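You operate a simulated robot arm through the tools that you are given. There is no shell and no other tool. Be economical: measure what you need, move in short steps, check, and stop when the job is done.

Carry out the task below with a simulated robot arm. There is one attempt and no reset: what you move stays moved.

TASK
Put the jar with the green lid in the beige carton's middle cell, then close and tape it.
Fine: tape with the yellow slider and park it again; free the clamp.
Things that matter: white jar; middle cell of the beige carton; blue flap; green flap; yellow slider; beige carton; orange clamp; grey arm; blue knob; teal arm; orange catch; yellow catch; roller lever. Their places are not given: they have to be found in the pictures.

It is judged by the outcome, as a careful person would: the job done as asked, and still so three seconds after it is handed in. It fails if anything else is knocked over, pushed out of place, dropped, spilled or broken.

THE ROBOT
A 7-joint arm with a two-finger parallel gripper, fixed in place. Base frame: the origin is at the foot of the arm, x ahead of it, y to its left, z up; the work surface is at about z = 0.8. Lengths are in m, angles in degrees, forces in N, time in s.
With the tool pointing down near the work surface it reaches from about 0.3 to 0.7 m from the base axis. Its first joint turns from -66.0 to 66.0 degrees. Payload 1.57 kg.
Tool frame: the origin (TCP) lies between the finger pads and is the grasp point; the fingertips stand 0.03 m ahead of it; z points along the fingers, y is the line along which they close. The gripper opens to 0.11 m. The fingers are 0.024 m wide and 0.012 m thick; the gripper's body (0.048 by 0.112 m) begins 0.078 m behind the TCP.
Orientation is that of the tool frame in the base frame, as a unit quaternion [x, y, z, w]. With the fingers straight down and closing along the base's y, the tool's x points along the base's -x, its y along +y and its z along -z.

THE INTERFACE
- The arm moves only by the tool apply_moves. Its arguments are lists of equal length, an entry for each row: "rotation": the turn, a rotation vector about the tool's x, y, z in units of 120 degrees (1.0 is 120 degrees), a list of three; "offset": the shift along the tool's x, y, z in units of 200 mm (1.0 is 200 mm), a list of three; "gripper": the opening, from 0 (shut) to 1 (fully open). In form: {"rotation": [[rx, ry, rz], ...], "offset": [[dx, dy, dz], ...], "gripper": [gripper, ...]}. A call has 1 to 12 rows; each row is the pose to reach, as a shift and turn from the pose commanded when the call began, along the tool's axes at that moment. A call with a number of a shift or a turn outside -1 to 1 is refused whole. A row lasts 0.2 s, in which the tool goes at most 0.05 m and 8.6 degrees; a call with a longer step from one row to the next is refused whole, and so is a gripper value outside its range. A pose out of reach is approached as far as the arm can. The call stops where the force on the tool passes 70 N (or 10 N more than at its start, if that is more) or the arm is blocked; 0.2 s more then pass. The fingers move at their own pace (about 0.108 m/s each) and stop on an object; they squeeze with about 23 N. The grip force told is the motor's: it shows also when the fingers shut on nothing. Time passes only in rows, and 0.2 s behind the last, so rows that repeat a pose let the fingers close. It gives the time, the measured TCP pose, the force on the tool (base axes), the opening and the grip force at its end, in the units of the frame above (readings bear some noise).
- Cameras (640 x 400 px; columns grow to the right, rows downward): "scene" is fixed at [0.1696, -0.3934, 1.4083]; the picture's right is [0.73, -0.68, 0.00], its down [-0.36, -0.39, -0.85] and it looks along [0.58, 0.62, -0.53] (base axes); focal length 337 px, centre (320, 200). "wrist" rides on the gripper at [-0.036, 0, -0.08] in the tool frame; the picture's right is [0.00, -1.00, 0.00], its down [0.97, 0.00, -0.24] and it looks along [0.24, 0.00, 0.97] (tool axes); focal length 218 px, centre (320, 200).
- camera(camera): a new picture of that camera. No time passes.
- locate(camera, pixels): for up to 12 pixels [column, row] of the newest picture of that camera ("zoom" is the newest enlarged one), the place [x, y, z] in the base frame of the surface seen there, good to about 0.002 m. No time passes.
- enlarge(camera, box): a new picture of the part [left, top, right, bottom] of that camera's present view, enlarged. No time passes.
- job_done(): hands the job in; it is judged then, once.

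Work in short steps. Measure before you move; look again where a grasp or a placing could have gone wrong, and mend it. You have 80 turns and 54 pictures in all, the two below and enlarged ones among them. Open the gripper and draw the arm clear of the work before you hand the job in, unless the task says otherwise; then end with one line.

The tools are called after "Emit:" as name(argument=value, ...) on one line, values as JSON. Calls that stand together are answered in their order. apply_moves: Moves the arm, as the interface text tells. Its arguments: {"type":"object","properties":{"rotation":{"type":"array","items":{"type":"array","items":{"type":"number"}}},"offset":{"type":"array","items":{"type":"array","items":{"type":"number"}}},"gripper":{"type":"array","items":{"type":"number"}}},"required":["rotation","offset","gripper"]} The other tools are called the same way: camera (camera) takes a picture; locate (camera, pixels) gives the place of the surface under pixels of a picture; enlarge (camera, box) takes an enlarged picture of a part of a camera's view; job_done () hands the job in.

At the start:

```text
time_s: 0.0
ee_pos: [0.4049, 0.0512, 1.1751]
ee_rot: [0.0, 1.0, 0.0, 0.0]
wrist_force: [-0.8, -0.6, 0.1]
width: 0.1102
grasp_force: 0.0
```

scene: 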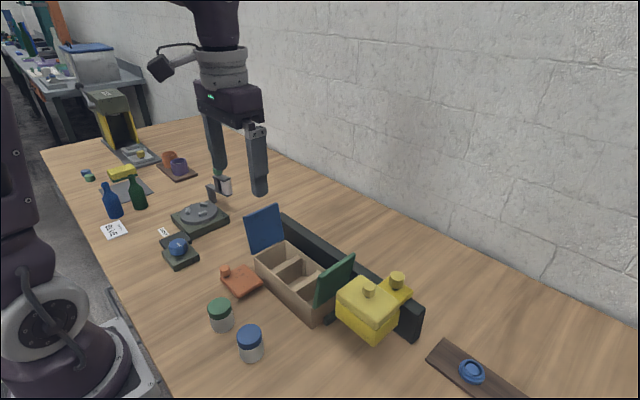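
wrist: 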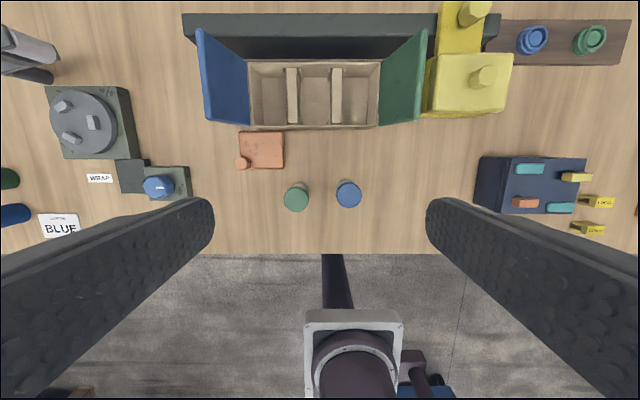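

The pictures show the carton with blue and green flaps, a yellow slider at its end, and two jars. I enlarge the key parts first.

Emit:
enlarge(camera="wrist", box=[180, 0, 520, 215])

Emit:
enlarge(camera="scene", box=[190, 180, 540, 400])

Emit:
enlarge(camera="scene", box=[70, 80, 290, 290])

```text
1.86 times, centred on (350, 108) of wrist
```

zoom: 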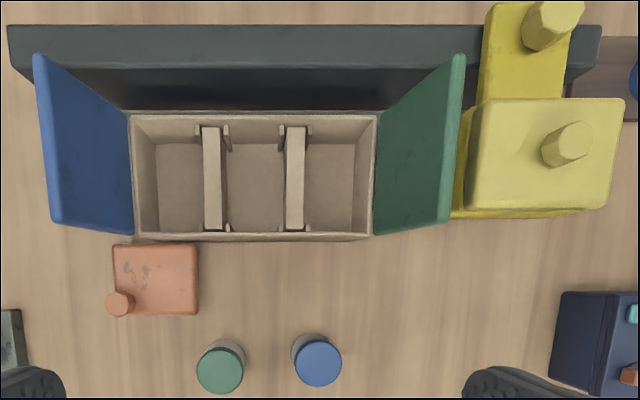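

```text
1.82 times, centred on (365, 290) of scene
```

zoom: 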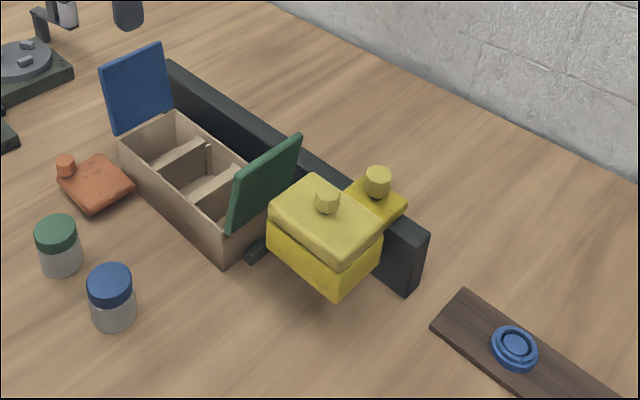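

```text
1.90 times, centred on (180, 185) of scene
```

zoom: 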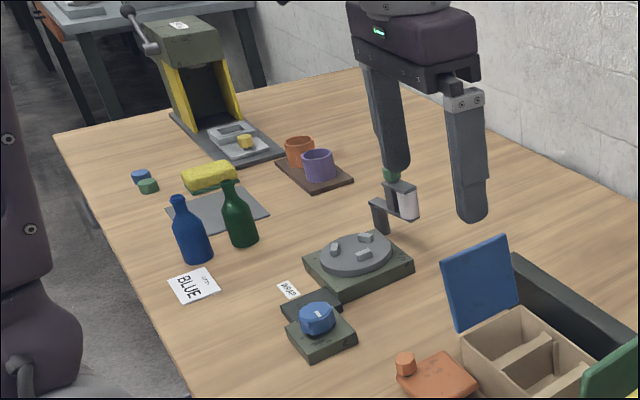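

I look closer at the clamp, the slider and the navy device on the right.

Emit:
enlarge(camera="wrist", box=[225, 115, 305, 175])

Emit:
enlarge(camera="scene", box=[210, 250, 290, 305])

Emit:
enlarge(camera="wrist", box=[460, 130, 640, 240])

Emit:
enlarge(camera="scene", box=[300, 240, 440, 350])

```text
6.67 times, centred on (265, 145) of wrist
```

zoom: 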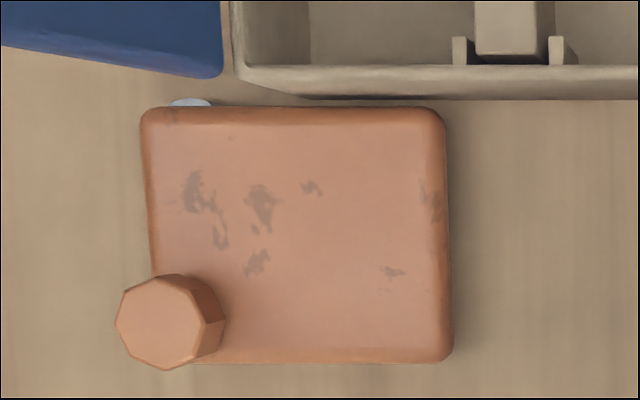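

```text
7.27 times, centred on (250, 278) of scene
```

zoom: 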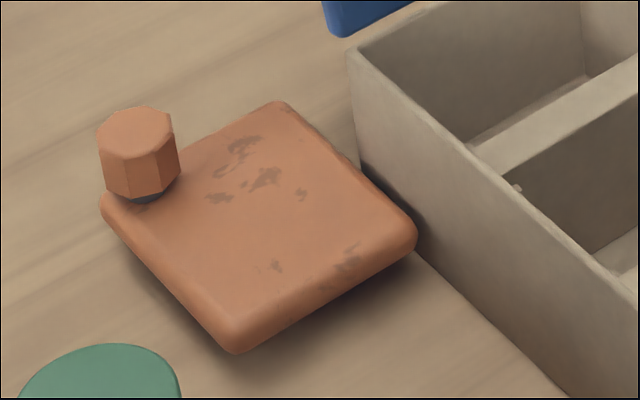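

```text
3.56 times, centred on (550, 185) of wrist
```

zoom: 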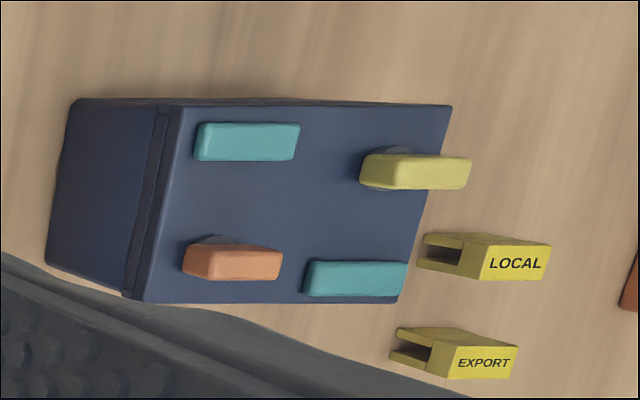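

```text
3.64 times, centred on (370, 295) of scene
```

zoom: 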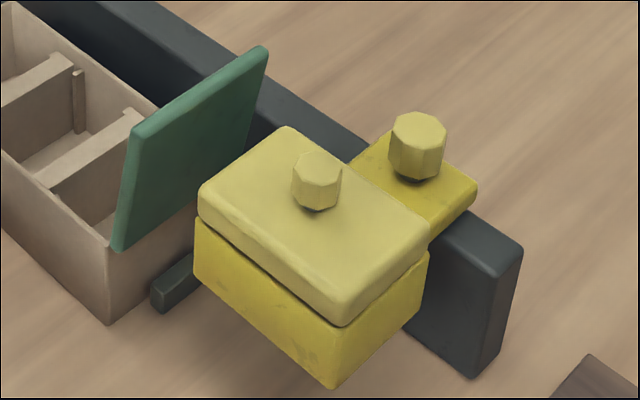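

Now measure places of all relevant features.

Emit:
locate(camera="wrist", pixels=[[296, 200], [348, 194], [242, 163], [262, 150], [241, 135], [282, 135], [283, 166], [241, 168], [249, 62], [379, 62], [378, 126], [250, 128]])

Emit:
locate(camera="wrist", pixels=[[484, 76], [471, 12], [440, 58], [512, 58], [500, 115], [425, 112], [427, 32], [417, 120], [198, 32], [208, 120], [292, 95], [337, 95]])

Emit:
locate(camera="wrist", pixels=[[190, 16], [495, 20], [314, 95], [290, 70], [293, 122], [335, 70], [337, 122], [480, 70], [450, 80], [460, 40], [484, 115], [300, 205]])

Emit:
locate(camera="scene", pixels=[[225, 272], [398, 276], [369, 288], [220, 305], [220, 322], [350, 262], [318, 300], [251, 244], [278, 208], [340, 322], [375, 335], [372, 305]])

```text
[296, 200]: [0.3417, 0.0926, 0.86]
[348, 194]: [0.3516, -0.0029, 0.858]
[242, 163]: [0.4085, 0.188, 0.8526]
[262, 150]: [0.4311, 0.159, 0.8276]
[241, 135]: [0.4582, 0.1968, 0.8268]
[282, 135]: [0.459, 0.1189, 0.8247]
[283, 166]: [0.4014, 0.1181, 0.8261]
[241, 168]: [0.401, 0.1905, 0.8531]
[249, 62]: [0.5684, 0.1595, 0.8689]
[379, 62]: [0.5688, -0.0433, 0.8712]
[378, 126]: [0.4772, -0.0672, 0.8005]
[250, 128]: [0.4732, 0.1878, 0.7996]
```

```text
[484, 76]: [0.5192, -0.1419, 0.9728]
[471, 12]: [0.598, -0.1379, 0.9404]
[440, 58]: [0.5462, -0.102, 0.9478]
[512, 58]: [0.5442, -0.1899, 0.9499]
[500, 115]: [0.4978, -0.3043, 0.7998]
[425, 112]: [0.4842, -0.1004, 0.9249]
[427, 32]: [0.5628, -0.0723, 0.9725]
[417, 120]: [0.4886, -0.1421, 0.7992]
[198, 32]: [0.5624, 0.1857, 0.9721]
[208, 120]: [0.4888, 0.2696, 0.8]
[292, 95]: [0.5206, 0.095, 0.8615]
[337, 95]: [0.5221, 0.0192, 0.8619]
```

```text
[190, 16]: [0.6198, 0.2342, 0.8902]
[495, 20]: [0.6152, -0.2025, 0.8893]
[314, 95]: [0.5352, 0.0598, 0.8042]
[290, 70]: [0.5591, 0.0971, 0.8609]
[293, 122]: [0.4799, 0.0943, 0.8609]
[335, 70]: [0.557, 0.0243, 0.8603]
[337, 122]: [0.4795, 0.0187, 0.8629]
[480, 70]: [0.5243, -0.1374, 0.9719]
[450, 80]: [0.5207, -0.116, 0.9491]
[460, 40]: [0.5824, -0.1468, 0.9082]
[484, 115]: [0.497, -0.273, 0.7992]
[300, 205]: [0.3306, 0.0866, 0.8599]
```

```text
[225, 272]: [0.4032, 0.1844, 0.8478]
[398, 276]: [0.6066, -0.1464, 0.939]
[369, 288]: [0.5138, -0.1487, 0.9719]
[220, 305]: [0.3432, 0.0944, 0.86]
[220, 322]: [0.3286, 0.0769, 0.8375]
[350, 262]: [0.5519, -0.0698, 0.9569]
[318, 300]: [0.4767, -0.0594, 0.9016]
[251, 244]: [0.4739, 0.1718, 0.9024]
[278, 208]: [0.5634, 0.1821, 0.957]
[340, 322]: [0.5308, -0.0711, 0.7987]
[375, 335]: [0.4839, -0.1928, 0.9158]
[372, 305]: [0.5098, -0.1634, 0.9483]
```

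Green jar lid centre ≈ (0.342, 0.093, 0.86); middle cell centre ≈ (0.522, 0.057), wider along x than y, so I grasp closing along x. I turn the tool 90° and go above the jar.

Emit:
apply_moves(rotation=[[0, 0, 0.068], [0, 0, 0.136], [0, 0, 0.204], [0, 0, 0.272], [0, 0, 0.34], [0, 0, 0.408], [0, 0, 0.476], [0, 0, 0.544], [0, 0, 0.612], [0, 0, 0.68], [0, 0, 0.75], [0, 0, 0.75]], offset=[[0.028, 0.019, 0.08], [0.056, 0.038, 0.16], [0.085, 0.057, 0.24], [0.113, 0.077, 0.32], [0.142, 0.096, 0.4], [0.17, 0.115, 0.48], [0.198, 0.134, 0.56], [0.227, 0.154, 0.64], [0.255, 0.173, 0.72], [0.284, 0.192, 0.8], [0.312, 0.211, 0.875], [0.312, 0.211, 0.875]], gripper=[1, 1, 1, 1, 1, 1, 1, 1, 1, 1, 1, 1])

Emit:
camera(camera="wrist")

```text
time_s: 2.6
ee_pos: [0.3416, 0.0931, 0.9995]
ee_rot: [0.708, 0.706, 0.0, 0.0]
wrist_force: [-0.5, -0.5, 0.5]
width: 0.11
grasp_force: 0.1
```

```text
44 pictures are left
```

wrist: 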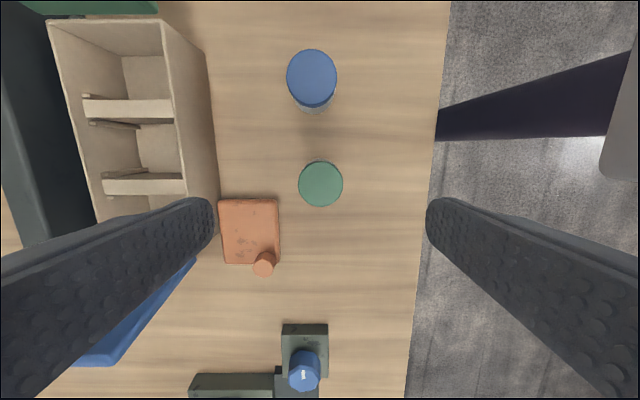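

Lid at (321,184). Confirm its centre.

Emit:
locate(camera="wrist", pixels=[[321, 184], [301, 184], [341, 184], [321, 163], [321, 204], [130, 108], [145, 184], [137, 145], [125, 120], [120, 175]])

Emit:
enlarge(camera="wrist", box=[40, 0, 360, 290])

```text
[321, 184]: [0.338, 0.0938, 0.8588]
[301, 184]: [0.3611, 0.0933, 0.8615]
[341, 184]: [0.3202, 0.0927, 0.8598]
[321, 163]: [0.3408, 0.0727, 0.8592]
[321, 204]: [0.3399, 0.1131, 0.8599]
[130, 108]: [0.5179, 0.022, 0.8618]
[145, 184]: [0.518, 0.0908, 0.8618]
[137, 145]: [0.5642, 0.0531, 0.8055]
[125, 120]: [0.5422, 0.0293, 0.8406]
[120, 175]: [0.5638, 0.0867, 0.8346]
```

```text
1.38 times, centred on (200, 145) of wrist
```

zoom: 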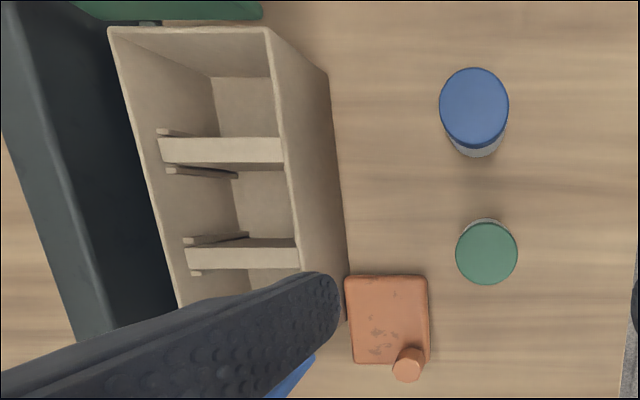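

Jar centred under TCP (0.3405, 0.093). Descend to z≈0.870 and close.

Emit:
apply_moves(rotation=[[0, 0, 0], [0, 0, 0], [0, 0, 0], [0, 0, 0], [0, 0, 0], [0, 0, 0], [0, 0, 0], [0, 0, 0]], offset=[[0, -0.005, 0.15], [0, -0.005, 0.3], [0, -0.005, 0.45], [0, -0.005, 0.58], [0, -0.005, 0.648], [0, -0.005, 0.648], [0, -0.005, 0.648], [0, -0.005, 0.648]], gripper=[0.7, 0.7, 0.7, 0.7, 0.7, 0.3, 0.3, 0.3])

```text
time_s: 4.4
ee_pos: [0.3385, 0.0933, 0.8709]
ee_rot: [0.707, 0.708, 0.0, 0.0]
wrist_force: [0.4, 0.4, -0.2]
width: 0.0459
grasp_force: 22.7
```

Jar gripped (width 0.046). Lift and carry above the middle cell.

Emit:
apply_moves(rotation=[[0, 0, 0], [0, 0, 0], [0, 0, 0], [0, 0, 0], [0, 0, 0], [0, 0, 0], [0, 0, 0], [0, 0, 0], [0, 0, 0], [0, 0, 0], [0, 0, 0], [0, 0, 0]], offset=[[0, 0, -0.15], [0, 0, -0.35], [0, 0, -0.5], [0, 0, -0.6], [-0.02, 0.12, -0.6], [-0.05, 0.26, -0.6], [-0.08, 0.4, -0.6], [-0.11, 0.55, -0.6], [-0.14, 0.7, -0.6], [-0.17, 0.83, -0.6], [-0.18, 0.917, -0.6], [-0.18, 0.917, -0.6]], gripper=[0.3, 0.3, 0.3, 0.3, 0.3, 0.3, 0.3, 0.3, 0.3, 0.3, 0.3, 0.3])

Emit:
camera(camera="wrist")

```text
time_s: 7.0
ee_pos: [0.5247, 0.0572, 0.988]
ee_rot: [0.707, 0.707, 0.0, 0.0]
wrist_force: [0.5, -0.1, -0.8]
width: 0.0456
grasp_force: 22.8
```

```text
42 pictures are left
```

wrist: 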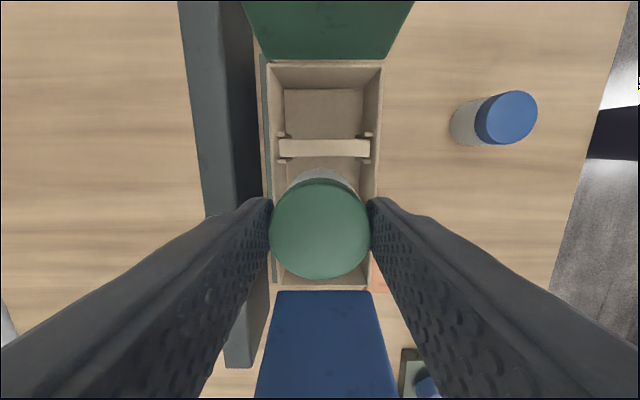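

Emit:
locate(camera="wrist", pixels=[[272, 130], [380, 130], [325, 141], [325, 156], [325, 148], [325, 284], [320, 63], [262, 130], [375, 90], [279, 90]])

Emit:
enlarge(camera="scene", box=[220, 180, 380, 330])

```text
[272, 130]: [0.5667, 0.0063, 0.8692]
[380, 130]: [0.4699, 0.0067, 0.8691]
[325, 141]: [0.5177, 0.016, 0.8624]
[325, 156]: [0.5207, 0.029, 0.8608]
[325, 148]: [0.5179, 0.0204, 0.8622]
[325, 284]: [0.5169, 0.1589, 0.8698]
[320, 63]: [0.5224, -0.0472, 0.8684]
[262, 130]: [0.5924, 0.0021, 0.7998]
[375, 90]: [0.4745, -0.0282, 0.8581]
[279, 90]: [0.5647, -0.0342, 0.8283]
```

```text
2.67 times, centred on (300, 255) of scene
```

zoom: 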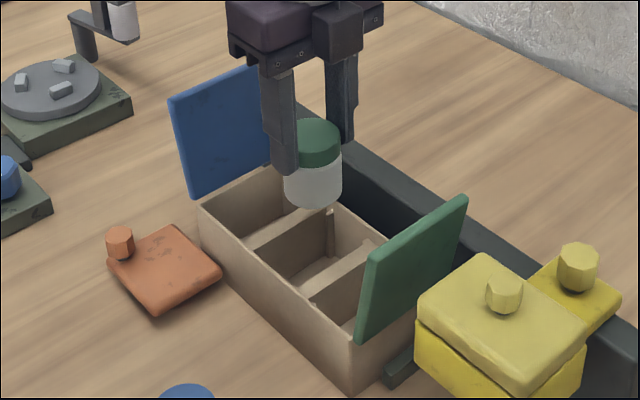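

Carton centre: y≈0.056, x≈0.5185. Shift x by −5 mm, lower, and open slightly.

Emit:
apply_moves(rotation=[[0, 0, 0], [0, 0, 0], [0, 0, 0], [0, 0, 0], [0, 0, 0], [0, 0, 0], [0, 0, 0]], offset=[[-0.004, -0.028, 0], [-0.004, -0.028, 0.15], [-0.004, -0.028, 0.3], [-0.004, -0.028, 0.4], [-0.004, -0.028, 0.5], [-0.004, -0.028, 0.555], [-0.004, -0.028, 0.555]], gripper=[0.3, 0.3, 0.3, 0.3, 0.3, 0.3, 0.3])

```text
time_s: 8.6
ee_pos: [0.5192, 0.0565, 0.8773]
ee_rot: [0.707, 0.707, 0.0, 0.0]
wrist_force: [0.1, -0.3, 0.0]
width: 0.0459
grasp_force: 22.7
```

Emit:
apply_moves(rotation=[[0, 0, 0], [0, 0, 0], [0, 0, 0], [0, 0, 0], [0, 0, 0], [0, 0, 0], [0, 0, 0], [0, 0, 0]], offset=[[0, 0, 0.01], [0, 0, 0.01], [0, 0, 0.01], [0, 0, -0.1], [0, 0, -0.3], [0, 0, -0.5], [0, 0, -0.7], [0, 0, -0.8]], gripper=[0.3, 0.5, 0.5, 0.5, 0.5, 0.5, 0.5, 0.5])

Emit:
camera(camera="wrist")

```text
time_s: 10.4
ee_pos: [0.519, 0.0567, 1.0393]
ee_rot: [0.706, 0.708, 0.0, 0.0]
wrist_force: [-0.6, -0.4, 0.6]
width: 0.0548
grasp_force: 0.0
```

```text
40 pictures are left
```

wrist: 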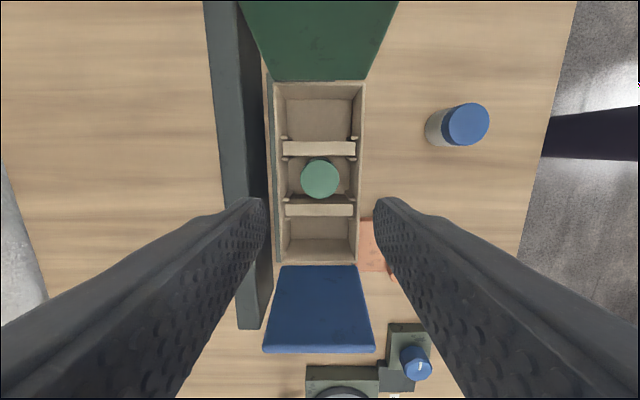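

Jar sits in the middle cell. Next close the blue flap (hinge y≈0.16, z≈0.87): shut the fingers and go outside it.

Emit:
apply_moves(rotation=[[0, 0, 0], [0, 0, 0], [0, 0, 0], [0, 0, 0], [0, 0, 0], [0, 0, 0], [0, 0, 0]], offset=[[0.2, 0, 0], [0.4, 0, 0], [0.6, 0, 0], [0.8, 0, 0], [0.88, 0, 0], [0.88, 0, 0.15], [0.88, 0, 0.3]], gripper=[0, 0, 0, 0, 0, 0, 0])

Emit:
enlarge(camera="scene", box=[190, 130, 430, 345])

```text
time_s: 12.0
ee_pos: [0.5195, 0.2351, 0.9787]
ee_rot: [0.707, 0.707, 0.0, 0.0]
wrist_force: [1.2, -0.1, 0.4]
width: 0.0
grasp_force: 21.2
```

```text
1.86 times, centred on (310, 238) of scene
```

zoom: 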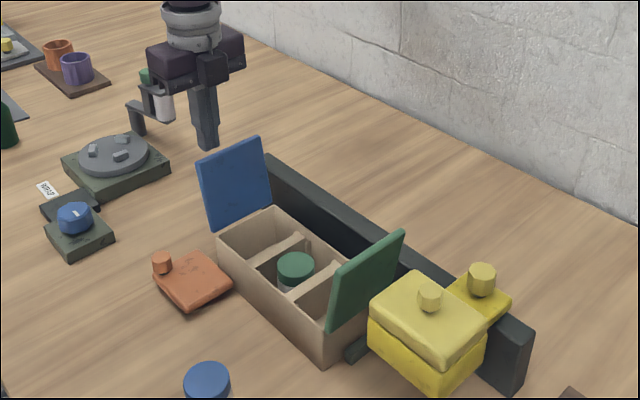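

Emit:
apply_moves(rotation=[[0, 0, 0], [0, 0, 0], [0, 0, 0], [0, 0, 0], [0, 0, 0], [0, 0, 0], [0, 0, 0]], offset=[[-0.1, 0, 0], [-0.2, 0, 0], [-0.29, 0, 0], [-0.36, 0, -0.005], [-0.435, 0, -0.01], [-0.51, 0, 0.015], [-0.578, 0, 0.045]], gripper=[0, 0, 0, 0, 0, 0, 0])

Emit:
enlarge(camera="scene", box=[190, 130, 430, 345])

```text
time_s: 13.6
ee_pos: [0.5177, 0.1171, 0.9686]
ee_rot: [0.707, 0.708, 0.0, 0.0]
wrist_force: [-0.1, 0.6, -1.2]
width: 0.0
grasp_force: 21.1
```

```text
1.86 times, centred on (310, 238) of scene
```

zoom: 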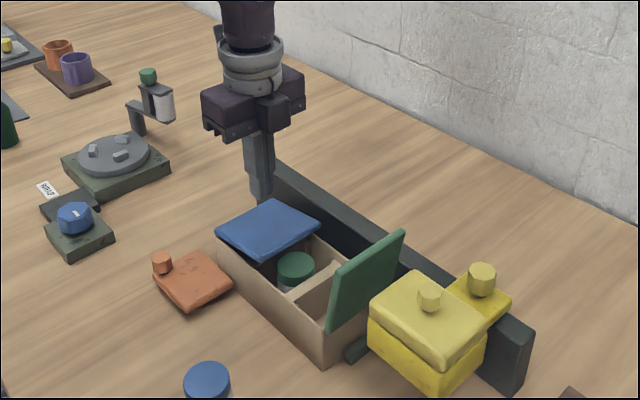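

Blue flap is nearly down. Press gently along the rest of the arc.

Emit:
apply_moves(rotation=[[0, 0, 0], [0, 0, 0], [0, 0, 0], [0, 0, 0], [0, 0, 0], [0, 0, 0]], offset=[[-0.105, 0, 0.095], [-0.16, 0, 0.2], [-0.18, 0, 0.26], [-0.185, 0, 0.3], [-0.185, 0, 0.325], [-0.185, 0, 0.325]], gripper=[0, 0, 0, 0, 0, 0])

Emit:
enlarge(camera="scene", box=[190, 130, 430, 345])

```text
time_s: 15.0
ee_pos: [0.5181, 0.0783, 0.9075]
ee_rot: [0.707, 0.707, 0.002, 0.002]
wrist_force: [-11.2, -6.7, 56.9]
width: 0.0001
grasp_force: 20.9
```

```text
1.86 times, centred on (310, 238) of scene
```

zoom: 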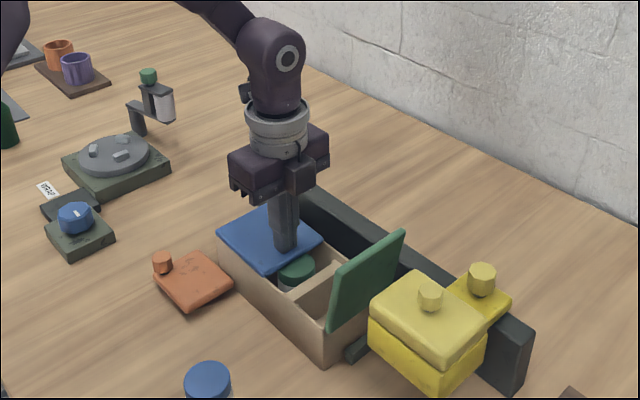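

Blue flap closed (57 N contact). Lift and go beyond the green flap, above the slider.

Emit:
apply_moves(rotation=[[0, 0, 0], [0, 0, 0], [0, 0, 0], [0, 0, 0], [0, 0, 0], [0, 0, 0], [0, 0, 0], [0, 0, 0], [0, 0, 0], [0, 0, 0]], offset=[[0, 0, -0.2], [0, 0, -0.4], [0, 0, -0.6], [0, 0, -0.8], [-0.15, 0, -0.85], [-0.35, 0, -0.85], [-0.55, 0, -0.85], [-0.75, 0, -0.85], [-0.9, 0, -0.85], [-0.95, 0, -0.85]], gripper=[0, 0, 0, 0, 0, 0, 0, 0, 0, 0])

Emit:
camera(camera="wrist")

Emit:
enlarge(camera="scene", box=[190, 130, 430, 345])

```text
time_s: 17.2
ee_pos: [0.5195, -0.1119, 1.0743]
ee_rot: [0.707, 0.707, -0.001, 0.0]
wrist_force: [0.5, 0.1, 0.4]
width: 0.0
grasp_force: 21.3
```

```text
36 pictures are left
```

wrist: 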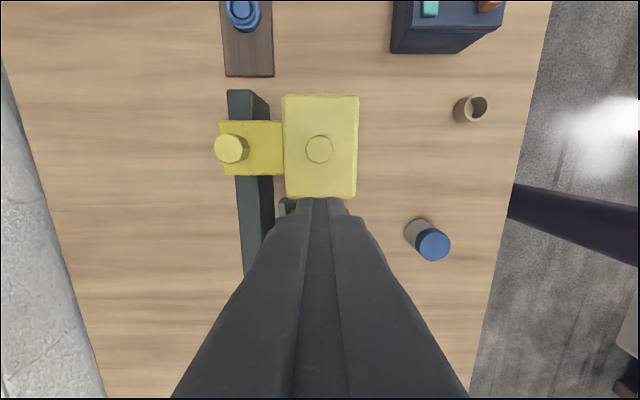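

```text
1.86 times, centred on (310, 238) of scene
```

zoom: 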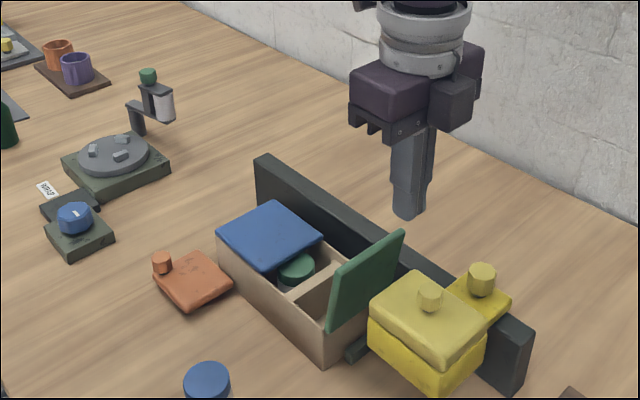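

Emit:
locate(camera="wrist", pixels=[[319, 149], [231, 149], [286, 100], [354, 100], [286, 194], [350, 194], [250, 170], [225, 125], [232, 95], [288, 205]])

Emit:
enlarge(camera="wrist", box=[200, 70, 380, 220])

Emit:
locate(camera="scene", pixels=[[268, 230], [290, 205], [310, 238], [350, 256], [333, 285], [362, 328], [355, 320], [380, 340]])

```text
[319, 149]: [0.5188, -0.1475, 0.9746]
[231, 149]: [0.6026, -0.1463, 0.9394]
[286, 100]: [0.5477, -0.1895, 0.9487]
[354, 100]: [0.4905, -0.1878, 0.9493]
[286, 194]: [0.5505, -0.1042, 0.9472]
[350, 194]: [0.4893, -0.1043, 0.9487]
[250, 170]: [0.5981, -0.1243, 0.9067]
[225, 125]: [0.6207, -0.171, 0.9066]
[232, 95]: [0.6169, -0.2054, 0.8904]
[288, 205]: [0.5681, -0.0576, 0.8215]
```

```text
2.67 times, centred on (290, 145) of wrist
```

zoom: 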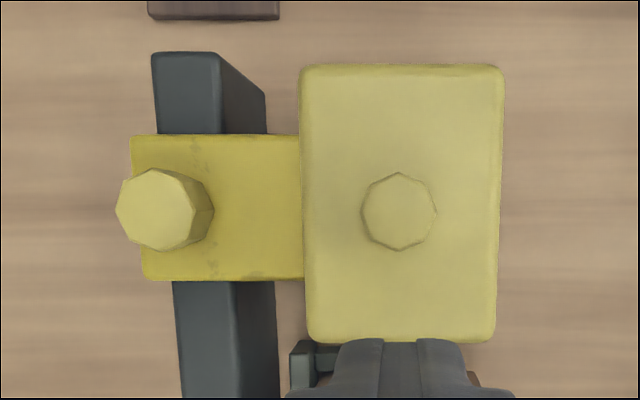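

```text
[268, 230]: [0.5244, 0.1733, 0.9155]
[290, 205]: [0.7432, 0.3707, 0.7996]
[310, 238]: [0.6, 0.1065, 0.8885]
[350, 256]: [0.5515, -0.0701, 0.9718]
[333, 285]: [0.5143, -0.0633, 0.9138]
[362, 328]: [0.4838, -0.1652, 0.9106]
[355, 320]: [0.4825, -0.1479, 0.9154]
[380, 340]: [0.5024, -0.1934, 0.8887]
```

Slider box top at 0.949, knob to 0.975. Lower the closed fingers to tip z≈0.957 between knob and green flap and sweep the flap over.

Emit:
apply_moves(rotation=[[0, 0, 0], [0, 0, 0], [0, 0, 0], [0, 0, 0], [0, 0, 0], [0, 0, 0], [0, 0, 0], [0, 0, 0]], offset=[[0.01, 0, 0.15], [0.01, 0, 0.3], [0.01, 0, 0.434], [0.12, 0, 0.434], [0.24, 0, 0.434], [0.33, 0, 0.425], [0.41, 0, 0.42], [0.49, 0, 0.45]], gripper=[0, 0, 0, 0, 0, 0, 0, 0])

Emit:
enlarge(camera="scene", box=[190, 130, 430, 345])

```text
time_s: 19.0
ee_pos: [0.5186, -0.0132, 0.9858]
ee_rot: [0.707, 0.707, 0.0, 0.0]
wrist_force: [1.0, -0.1, -0.3]
width: 0.0
grasp_force: 21.5
```

```text
1.86 times, centred on (310, 238) of scene
```

zoom: 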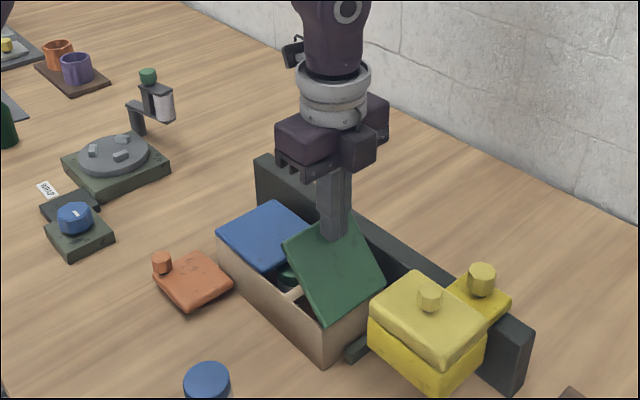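

Emit:
apply_moves(rotation=[[0, 0, 0], [0, 0, 0], [0, 0, 0], [0, 0, 0], [0, 0, 0], [0, 0, 0], [0, 0, 0]], offset=[[0.07, 0, 0.04], [0.14, 0, 0.1], [0.2, 0, 0.158], [0.24, 0, 0.26], [0.23, 0, 0.33], [0.225, 0, 0.37], [0.225, 0, 0.392]], gripper=[0, 0, 0, 0, 0, 0, 0])

```text
time_s: 20.6
ee_pos: [0.5184, 0.0342, 0.9079]
ee_rot: [0.708, 0.707, 0.002, 0.001]
wrist_force: [-5.6, 5.9, 41.3]
width: 0.0001
grasp_force: 21.2
```

Green flap contacted down at 41 N. Lift and look.

Emit:
apply_moves(rotation=[[0, 0, 0], [0, 0, 0], [0, 0, 0], [0, 0, 0], [0, 0, 0], [0, 0, 0]], offset=[[0, 0, -0.2], [0, 0, -0.4], [0, 0, -0.6], [0, 0, -0.8], [0, 0, -1.0], [0, 0, -1.0]], gripper=[0, 0, 0, 0, 0, 0])

Emit:
enlarge(camera="scene", box=[210, 190, 430, 345])

Emit:
camera(camera="wrist")

```text
time_s: 22.0
ee_pos: [0.5191, 0.0319, 1.1065]
ee_rot: [0.707, 0.707, -0.001, 0.0]
wrist_force: [0.5, 0.1, -0.2]
width: 0.0002
grasp_force: 21.7
```

```text
2.58 times, centred on (320, 268) of scene
```

zoom: 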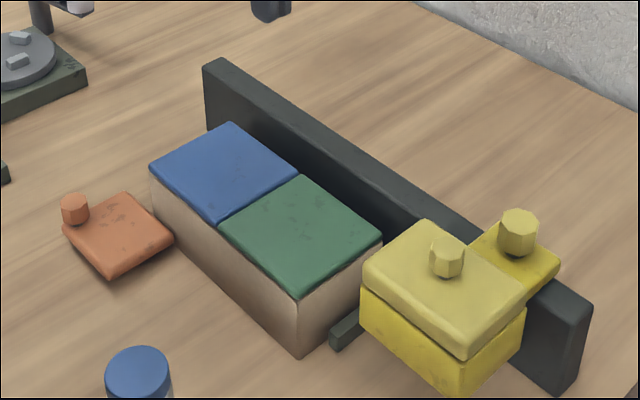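

```text
31 pictures are left
```

wrist: 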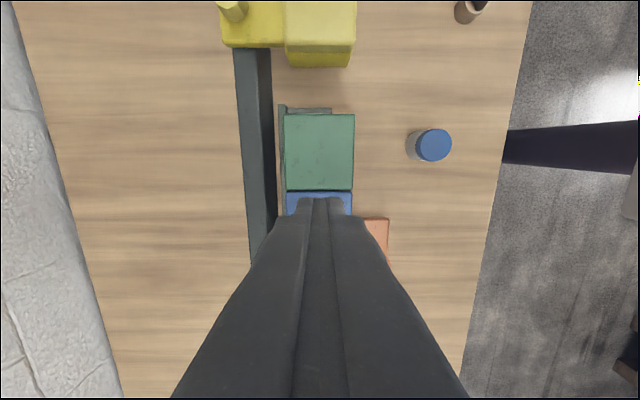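

Both flaps are closed flat. Now inspect the orange clamp from nearby.

Emit:
apply_moves(rotation=[[0, 0, 0], [0, 0, 0], [0, 0, 0], [0, 0, 0], [0, 0, 0], [0, 0, 0], [0, 0, 0], [0, 0, 0]], offset=[[0.12, -0.06, 0.08], [0.24, -0.12, 0.16], [0.36, -0.18, 0.24], [0.48, -0.24, 0.32], [0.6, -0.3, 0.4], [0.72, -0.36, 0.48], [0.84, -0.42, 0.56], [0.94, -0.445, 0.63]], gripper=[1, 1, 1, 1, 1, 1, 1, 1])

Emit:
enlarge(camera="wrist", box=[200, 0, 440, 160])

Emit:
enlarge(camera="scene", box=[205, 240, 305, 315])

```text
time_s: 23.8
ee_pos: [0.4304, 0.2213, 0.9798]
ee_rot: [0.707, 0.708, 0.0, 0.0]
wrist_force: [1.1, 0.0, 0.0]
width: 0.1102
grasp_force: 0.0
```

```text
2.50 times, centred on (320, 80) of wrist
```

zoom: 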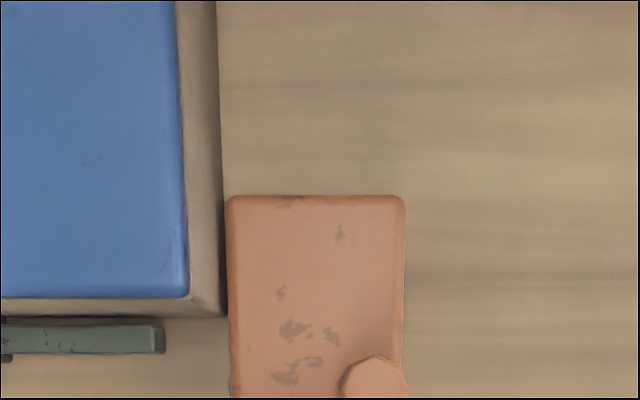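

```text
5.33 times, centred on (255, 278) of scene
```

zoom: 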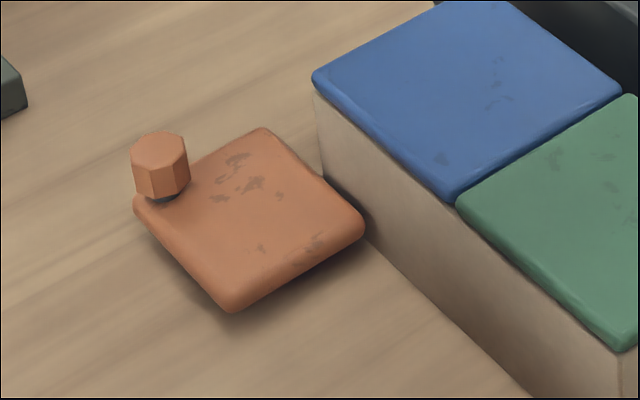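

Emit:
locate(camera="zoom", pixels=[[160, 140], [190, 250], [250, 290], [275, 190]])

Emit:
apply_moves(rotation=[[0, 0, 0], [0, 0, 0], [0, 0, 0]], offset=[[0.12, 0, 0], [0.24, 0, 0], [0.32, 0, 0]], gripper=[1, 1, 1])

Emit:
enlarge(camera="wrist", box=[200, 0, 440, 160])

```text
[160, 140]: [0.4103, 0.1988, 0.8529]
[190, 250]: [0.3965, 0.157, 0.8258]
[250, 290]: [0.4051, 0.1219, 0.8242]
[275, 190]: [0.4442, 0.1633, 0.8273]
```

```text
time_s: 24.6
ee_pos: [0.4301, 0.2853, 0.9803]
ee_rot: [0.707, 0.707, 0.0, 0.0]
wrist_force: [0.3, 0.0, -0.2]
width: 0.1102
grasp_force: 0.0
```

```text
2.50 times, centred on (320, 80) of wrist
```

zoom: 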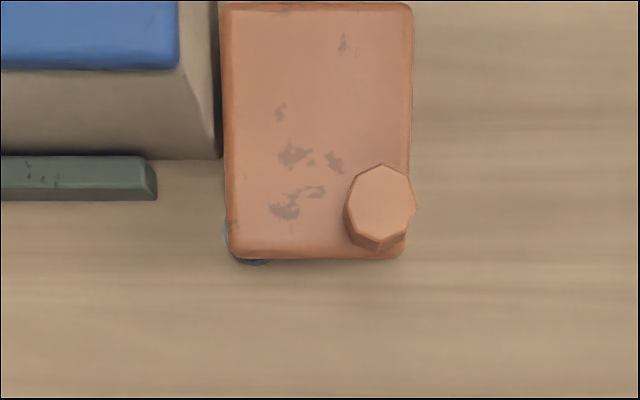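

Underneath the clamp plate is a pivot post at its (+x,+y) corner; the peg swings it. First the taping: check the slider's underside height and detail.

Emit:
enlarge(camera="scene", box=[320, 255, 430, 350])

Emit:
locate(camera="scene", pixels=[[373, 343], [338, 311], [337, 320], [395, 322], [370, 325], [350, 320], [396, 290], [416, 330]])

```text
4.21 times, centred on (375, 302) of scene
```

zoom: 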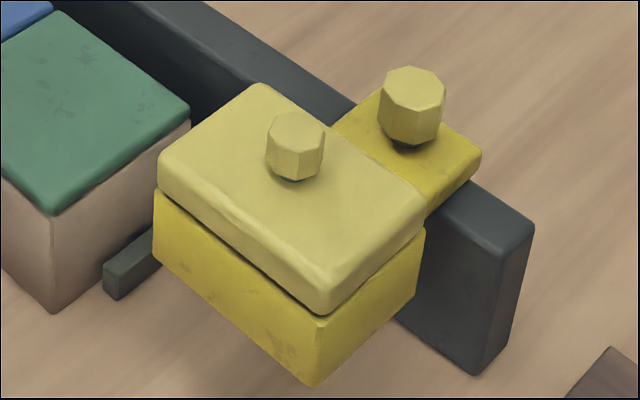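

```text
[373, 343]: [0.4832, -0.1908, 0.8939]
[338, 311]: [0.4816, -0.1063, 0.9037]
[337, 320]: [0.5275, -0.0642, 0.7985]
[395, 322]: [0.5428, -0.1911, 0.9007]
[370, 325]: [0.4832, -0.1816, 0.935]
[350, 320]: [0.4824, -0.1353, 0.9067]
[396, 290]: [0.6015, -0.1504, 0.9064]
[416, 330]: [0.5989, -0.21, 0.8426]
```

Block underside ≈0.885 just clears the flaps (0.878). I'll grip the rail-side knob (0.603, −0.147) closing along y; first turn back and travel.

Emit:
apply_moves(rotation=[[0, 0, 0], [0, 0, -0.07], [0, 0, -0.14], [0, 0, -0.21], [0, 0, -0.28], [0, 0, -0.35], [0, 0, -0.42], [0, 0, -0.49], [0, 0, -0.56], [0, 0, -0.63], [0, 0, -0.7], [0, 0, -0.75]], offset=[[0, 0, -0.2], [0, 0, -0.4], [-0.1, 0.09, -0.5], [-0.2, 0.18, -0.5], [-0.3, 0.27, -0.5], [-0.4, 0.36, -0.5], [-0.5, 0.45, -0.5], [-0.6, 0.54, -0.5], [-0.7, 0.63, -0.5], [-0.8, 0.72, -0.5], [-0.9, 0.81, -0.5], [-1.0, 0.865, -0.5]], gripper=[1, 1, 1, 1, 1, 1, 1, 1, 1, 1, 1, 1])

```text
time_s: 27.2
ee_pos: [0.6028, 0.0813, 1.0795]
ee_rot: [-0.001, 1.0, 0.0, -0.001]
wrist_force: [0.0, -0.2, 0.4]
width: 0.1099
grasp_force: 0.0
```

Emit:
apply_moves(rotation=[[0, 0, 0], [0, 0, 0], [0, 0, 0], [0, 0, 0], [0, 0, 0], [0, 0, 0], [0, 0, 0]], offset=[[0, -0.2, 0], [0, -0.4, 0], [0, -0.6, 0], [0, -0.8, 0], [0, -0.95, 0], [0, -1.0, 0], [0, -1.0, 0]], gripper=[1, 1, 1, 1, 1, 1, 1])

Emit:
camera(camera="wrist")

```text
time_s: 28.8
ee_pos: [0.6024, -0.116, 1.0809]
ee_rot: [0.0, 1.0, 0.0, 0.0]
wrist_force: [-0.3, 0.4, -0.2]
width: 0.11
grasp_force: 0.0
```

```text
26 pictures are left
```

wrist: 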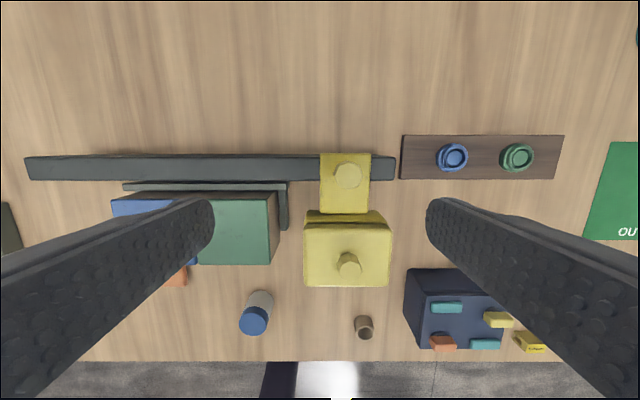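

Emit:
locate(camera="wrist", pixels=[[348, 176], [338, 176], [358, 176], [348, 164], [348, 187], [322, 200], [368, 200], [30, 162]])

```text
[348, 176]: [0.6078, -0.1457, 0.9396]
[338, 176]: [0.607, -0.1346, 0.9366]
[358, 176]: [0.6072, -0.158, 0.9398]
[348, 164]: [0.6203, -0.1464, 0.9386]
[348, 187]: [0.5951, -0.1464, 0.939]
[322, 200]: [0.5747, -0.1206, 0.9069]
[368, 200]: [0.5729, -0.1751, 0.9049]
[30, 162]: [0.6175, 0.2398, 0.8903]
```

Knob centre (0.6075, −0.1465), top 0.939. Descend and grip.

Emit:
apply_moves(rotation=[[0, 0, 0], [0, 0, 0], [0, 0, 0], [0, 0, 0], [0, 0, 0], [0, 0, 0], [0, 0, 0], [0, 0, 0]], offset=[[-0.026, -0.152, 0.1], [-0.026, -0.152, 0.3], [-0.026, -0.152, 0.5], [-0.026, -0.152, 0.62], [-0.026, -0.152, 0.685], [-0.026, -0.152, 0.685], [-0.026, -0.152, 0.685], [-0.026, -0.152, 0.685]], gripper=[0.6, 0.6, 0.6, 0.6, 0.6, 0.1, 0.1, 0.1])

```text
time_s: 30.6
ee_pos: [0.6074, -0.1446, 0.9429]
ee_rot: [-0.001, 1.0, -0.001, -0.001]
wrist_force: [0.3, 0.3, -4.3]
width: 0.0294
grasp_force: 38.9
```

Emit:
apply_moves(rotation=[[0, 0, 0], [0, 0, 0], [0, 0, 0], [0, 0, 0], [0, 0, 0]], offset=[[0, 0.04, 0], [0, 0.1, 0], [0, 0.16, 0], [0, 0.22, 0], [0, 0.25, 0]], gripper=[0.1, 0.1, 0.1, 0.1, 0.1])

Emit:
enlarge(camera="scene", box=[210, 170, 450, 350])

```text
time_s: 31.8
ee_pos: [0.6066, -0.0948, 0.942]
ee_rot: [0.0, 1.0, 0.0, -0.001]
wrist_force: [-11.7, -1.2, -10.3]
width: 0.0293
grasp_force: 38.6
```

```text
2.22 times, centred on (330, 260) of scene
```

zoom: 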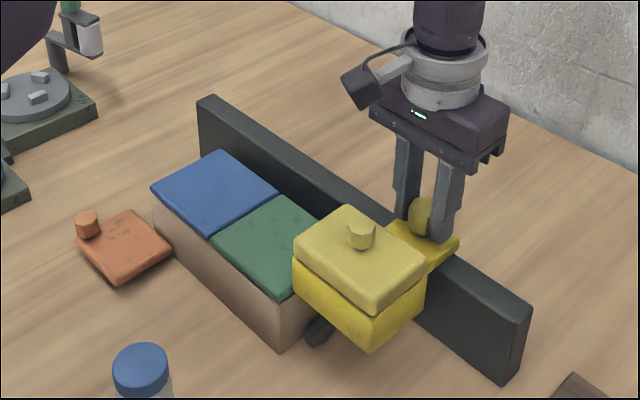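

Slider moves smoothly. Continue over the carton.

Emit:
apply_moves(rotation=[[0, 0, 0], [0, 0, 0], [0, 0, 0], [0, 0, 0], [0, 0, 0], [0, 0, 0], [0, 0, 0], [0, 0, 0], [0, 0, 0], [0, 0, 0], [0, 0, 0], [0, 0, 0]], offset=[[0, 0.06, 0], [0, 0.12, 0], [0, 0.18, 0], [0, 0.24, 0], [0, 0.3, 0], [0, 0.36, 0], [0, 0.42, 0], [0, 0.48, 0], [0, 0.54, 0], [0, 0.6, 0], [0, 0.66, 0], [0, 0.72, 0]], gripper=[0.1, 0.1, 0.1, 0.1, 0.1, 0.1, 0.1, 0.1, 0.1, 0.1, 0.1, 0.1])

Emit:
enlarge(camera="scene", box=[210, 170, 450, 350])

```text
time_s: 34.4
ee_pos: [0.6083, 0.048, 0.9426]
ee_rot: [0.0, 1.0, -0.001, -0.001]
wrist_force: [-15.0, -1.1, -17.9]
width: 0.0293
grasp_force: 39.0
```

```text
2.22 times, centred on (330, 260) of scene
```

zoom: 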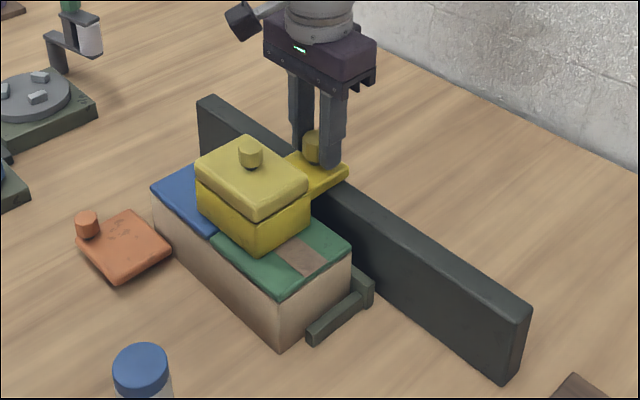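

Brown tape is appearing on the green flap. Continue to the far end.

Emit:
apply_moves(rotation=[[0, 0, 0], [0, 0, 0], [0, 0, 0], [0, 0, 0], [0, 0, 0], [0, 0, 0], [0, 0, 0], [0, 0, 0], [0, 0, 0], [0, 0, 0], [0, 0, 0], [0, 0, 0]], offset=[[0, 0.06, 0], [0, 0.12, 0], [0, 0.18, 0], [0, 0.24, 0], [0, 0.3, 0], [0, 0.36, 0], [0, 0.42, 0], [0, 0.48, 0], [0, 0.54, 0], [0, 0.6, 0], [0, 0.66, 0], [0, 0.7, 0]], gripper=[0.1, 0.1, 0.1, 0.1, 0.1, 0.1, 0.1, 0.1, 0.1, 0.1, 0.1, 0.1])

Emit:
enlarge(camera="scene", box=[210, 170, 450, 350])

```text
time_s: 37.0
ee_pos: [0.6083, 0.1859, 0.9445]
ee_rot: [0.002, 1.0, -0.002, 0.0]
wrist_force: [-21.3, -17.0, 2.1]
width: 0.0293
grasp_force: 39.2
```

```text
2.22 times, centred on (330, 260) of scene
```

zoom: 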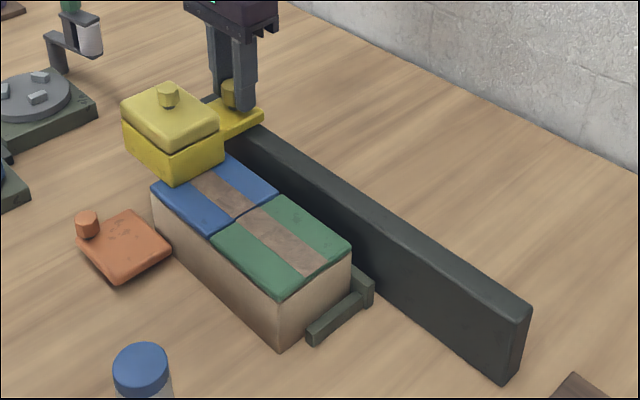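

Tape strip spans both flaps; y-force −17 N suggests end stop. Nudge 8 mm further to confirm.

Emit:
apply_moves(rotation=[[0, 0, 0], [0, 0, 0]], offset=[[0, 0.02, 0], [0, 0.04, 0]], gripper=[0.1, 0.1])

```text
time_s: 37.6
ee_pos: [0.609, 0.1857, 0.9443]
ee_rot: [0.004, 1.0, -0.009, -0.002]
wrist_force: [-17.5, -62.4, 6.5]
width: 0.0295
grasp_force: 39.1
```

End stop reached. Drag the slider back.

Emit:
apply_moves(rotation=[[0, 0, 0], [0, 0, 0], [0, 0, 0], [0, 0, 0], [0, 0, 0], [0, 0, 0], [0, 0, 0], [0, 0, 0], [0, 0, 0], [0, 0, 0], [0, 0, 0], [0, 0, 0]], offset=[[0, -0.08, 0], [0, -0.16, 0], [0, -0.25, 0], [0, -0.34, 0], [0, -0.43, 0], [0, -0.52, 0], [0, -0.61, 0], [0, -0.7, 0], [0, -0.79, 0], [0, -0.88, 0], [0, -0.96, 0], [0, -1.0, 0]], gripper=[0.1, 0.1, 0.1, 0.1, 0.1, 0.1, 0.1, 0.1, 0.1, 0.1, 0.1, 0.1])

```text
time_s: 40.2
ee_pos: [0.6089, -0.0037, 0.9444]
ee_rot: [0.0, 1.0, 0.0, 0.0]
wrist_force: [8.1, 1.5, 0.5]
width: 0.0293
grasp_force: 39.0
```

Emit:
apply_moves(rotation=[[0, 0, 0], [0, 0, 0], [0, 0, 0], [0, 0, 0], [0, 0, 0], [0, 0, 0], [0, 0, 0], [0, 0, 0], [0, 0, 0], [0, 0, 0]], offset=[[0, -0.08, 0], [0, -0.16, 0], [0, -0.25, 0], [0, -0.34, 0], [0, -0.43, 0], [0, -0.52, 0], [0, -0.6, 0], [0, -0.66, 0], [0, -0.705, 0], [0, -0.705, 0]], gripper=[0.1, 0.1, 0.1, 0.1, 0.1, 0.1, 0.1, 0.1, 0.1, 0.1])

Emit:
enlarge(camera="scene", box=[210, 170, 450, 350])

```text
time_s: 42.4
ee_pos: [0.6086, -0.145, 0.9424]
ee_rot: [0.001, 1.0, 0.0, 0.0]
wrist_force: [3.2, 2.1, 28.1]
width: 0.0294
grasp_force: 39.1
```

```text
2.22 times, centred on (330, 260) of scene
```

zoom: 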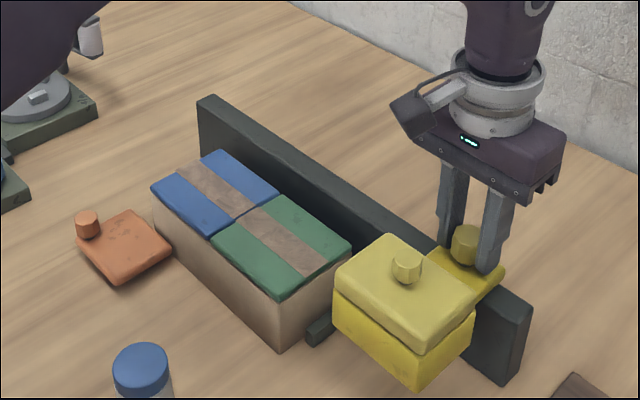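

Slider is back at its start place. Nudge to check for the park stop.

Emit:
apply_moves(rotation=[[0, 0, 0], [0, 0, 0]], offset=[[0, -0.015, 0], [0, -0.025, 0]], gripper=[0.1, 0.1])

```text
time_s: 43.0
ee_pos: [0.607, -0.1452, 0.9431]
ee_rot: [-0.002, 1.0, 0.003, 0.0]
wrist_force: [-0.6, 31.3, 27.9]
width: 0.0295
grasp_force: 39.0
```

At the stop: parked. Relax, open, and lift.

Emit:
apply_moves(rotation=[[0, 0, 0], [0, 0, 0], [0, 0, 0], [0, 0, 0], [0, 0, 0], [0, 0, 0], [0, 0, 0]], offset=[[0, 0.022, 0], [0, 0.022, 0], [0, 0.022, 0], [0, 0.022, -0.15], [0, 0.022, -0.35], [0, 0.022, -0.55], [0, 0.022, -0.7]], gripper=[0.1, 0.55, 0.55, 0.55, 0.55, 0.55, 0.55])

Emit:
camera(camera="scene")

```text
time_s: 44.6
ee_pos: [0.6071, -0.1457, 1.0837]
ee_rot: [0.0, 1.0, 0.001, 0.0]
wrist_force: [-0.6, -0.1, -0.4]
width: 0.0604
grasp_force: 0.0
```

```text
21 pictures are left
```

scene: 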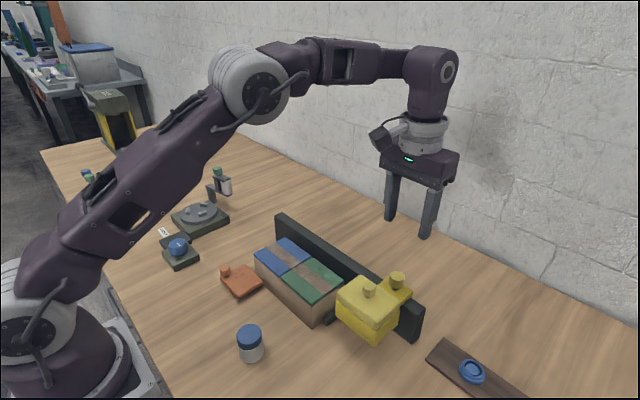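

Now the clamp: travel toward its peg (≈0.407, 0.190).

Emit:
apply_moves(rotation=[[0, 0, 0], [0, 0, 0], [0, 0, 0], [0, 0, 0], [0, 0, 0], [0, 0, 0], [0, 0, 0], [0, 0, 0]], offset=[[0.12, 0.13, 0], [0.25, 0.26, 0], [0.38, 0.39, 0], [0.5, 0.52, 0], [0.62, 0.65, 0], [0.75, 0.78, 0], [0.88, 0.9, 0], [0.98, 1.0, 0]], gripper=[1, 1, 1, 1, 1, 1, 1, 1])

Emit:
apply_moves(rotation=[[0, 0, 0], [0, 0, 0], [0, 0, 0], [0, 0, 0], [0, 0, 0]], offset=[[0, 0.15, 0], [0, 0.3, 0.1], [0, 0.45, 0.2], [0, 0.6, 0.3], [0, 0.68, 0.38]], gripper=[1, 1, 1, 1, 1])

Emit:
camera(camera="wrist")

```text
time_s: 46.4
ee_pos: [0.411, 0.0546, 1.0848]
ee_rot: [0.0, 1.0, 0.0, 0.001]
wrist_force: [-0.4, 0.1, 0.8]
width: 0.11
grasp_force: 0.0
```

```text
time_s: 47.6
ee_pos: [0.4123, 0.19, 1.0084]
ee_rot: [0.0, 1.0, 0.0, 0.001]
wrist_force: [0.7, -0.6, 0.7]
width: 0.11
grasp_force: 0.0
```

```text
20 pictures are left
```

wrist: 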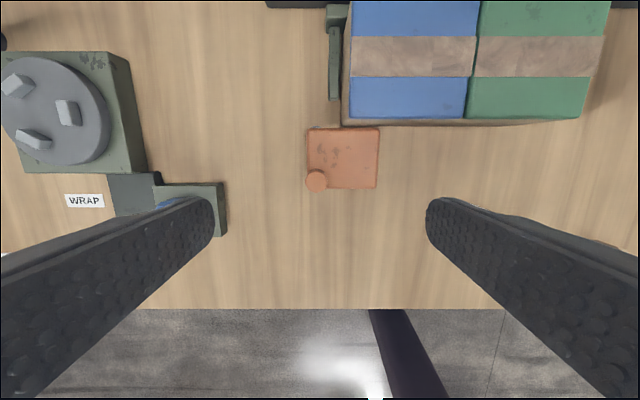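

Emit:
locate(camera="wrist", pixels=[[317, 180], [308, 180], [326, 180], [317, 171], [310, 130], [376, 130], [376, 186], [222, 186], [215, 190], [331, 100]])

Emit:
enlarge(camera="wrist", box=[285, 105, 405, 205])

```text
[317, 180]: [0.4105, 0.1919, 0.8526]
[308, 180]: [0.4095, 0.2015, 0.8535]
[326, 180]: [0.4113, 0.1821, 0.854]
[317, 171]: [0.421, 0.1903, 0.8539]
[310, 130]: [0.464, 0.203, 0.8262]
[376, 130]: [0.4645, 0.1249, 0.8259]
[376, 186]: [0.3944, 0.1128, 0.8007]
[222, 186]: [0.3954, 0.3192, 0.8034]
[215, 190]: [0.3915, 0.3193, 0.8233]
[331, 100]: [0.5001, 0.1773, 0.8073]
```

```text
4.00 times, centred on (345, 155) of wrist
```

zoom: 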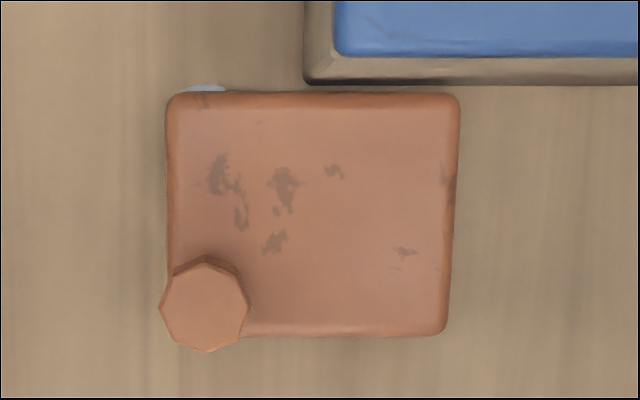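

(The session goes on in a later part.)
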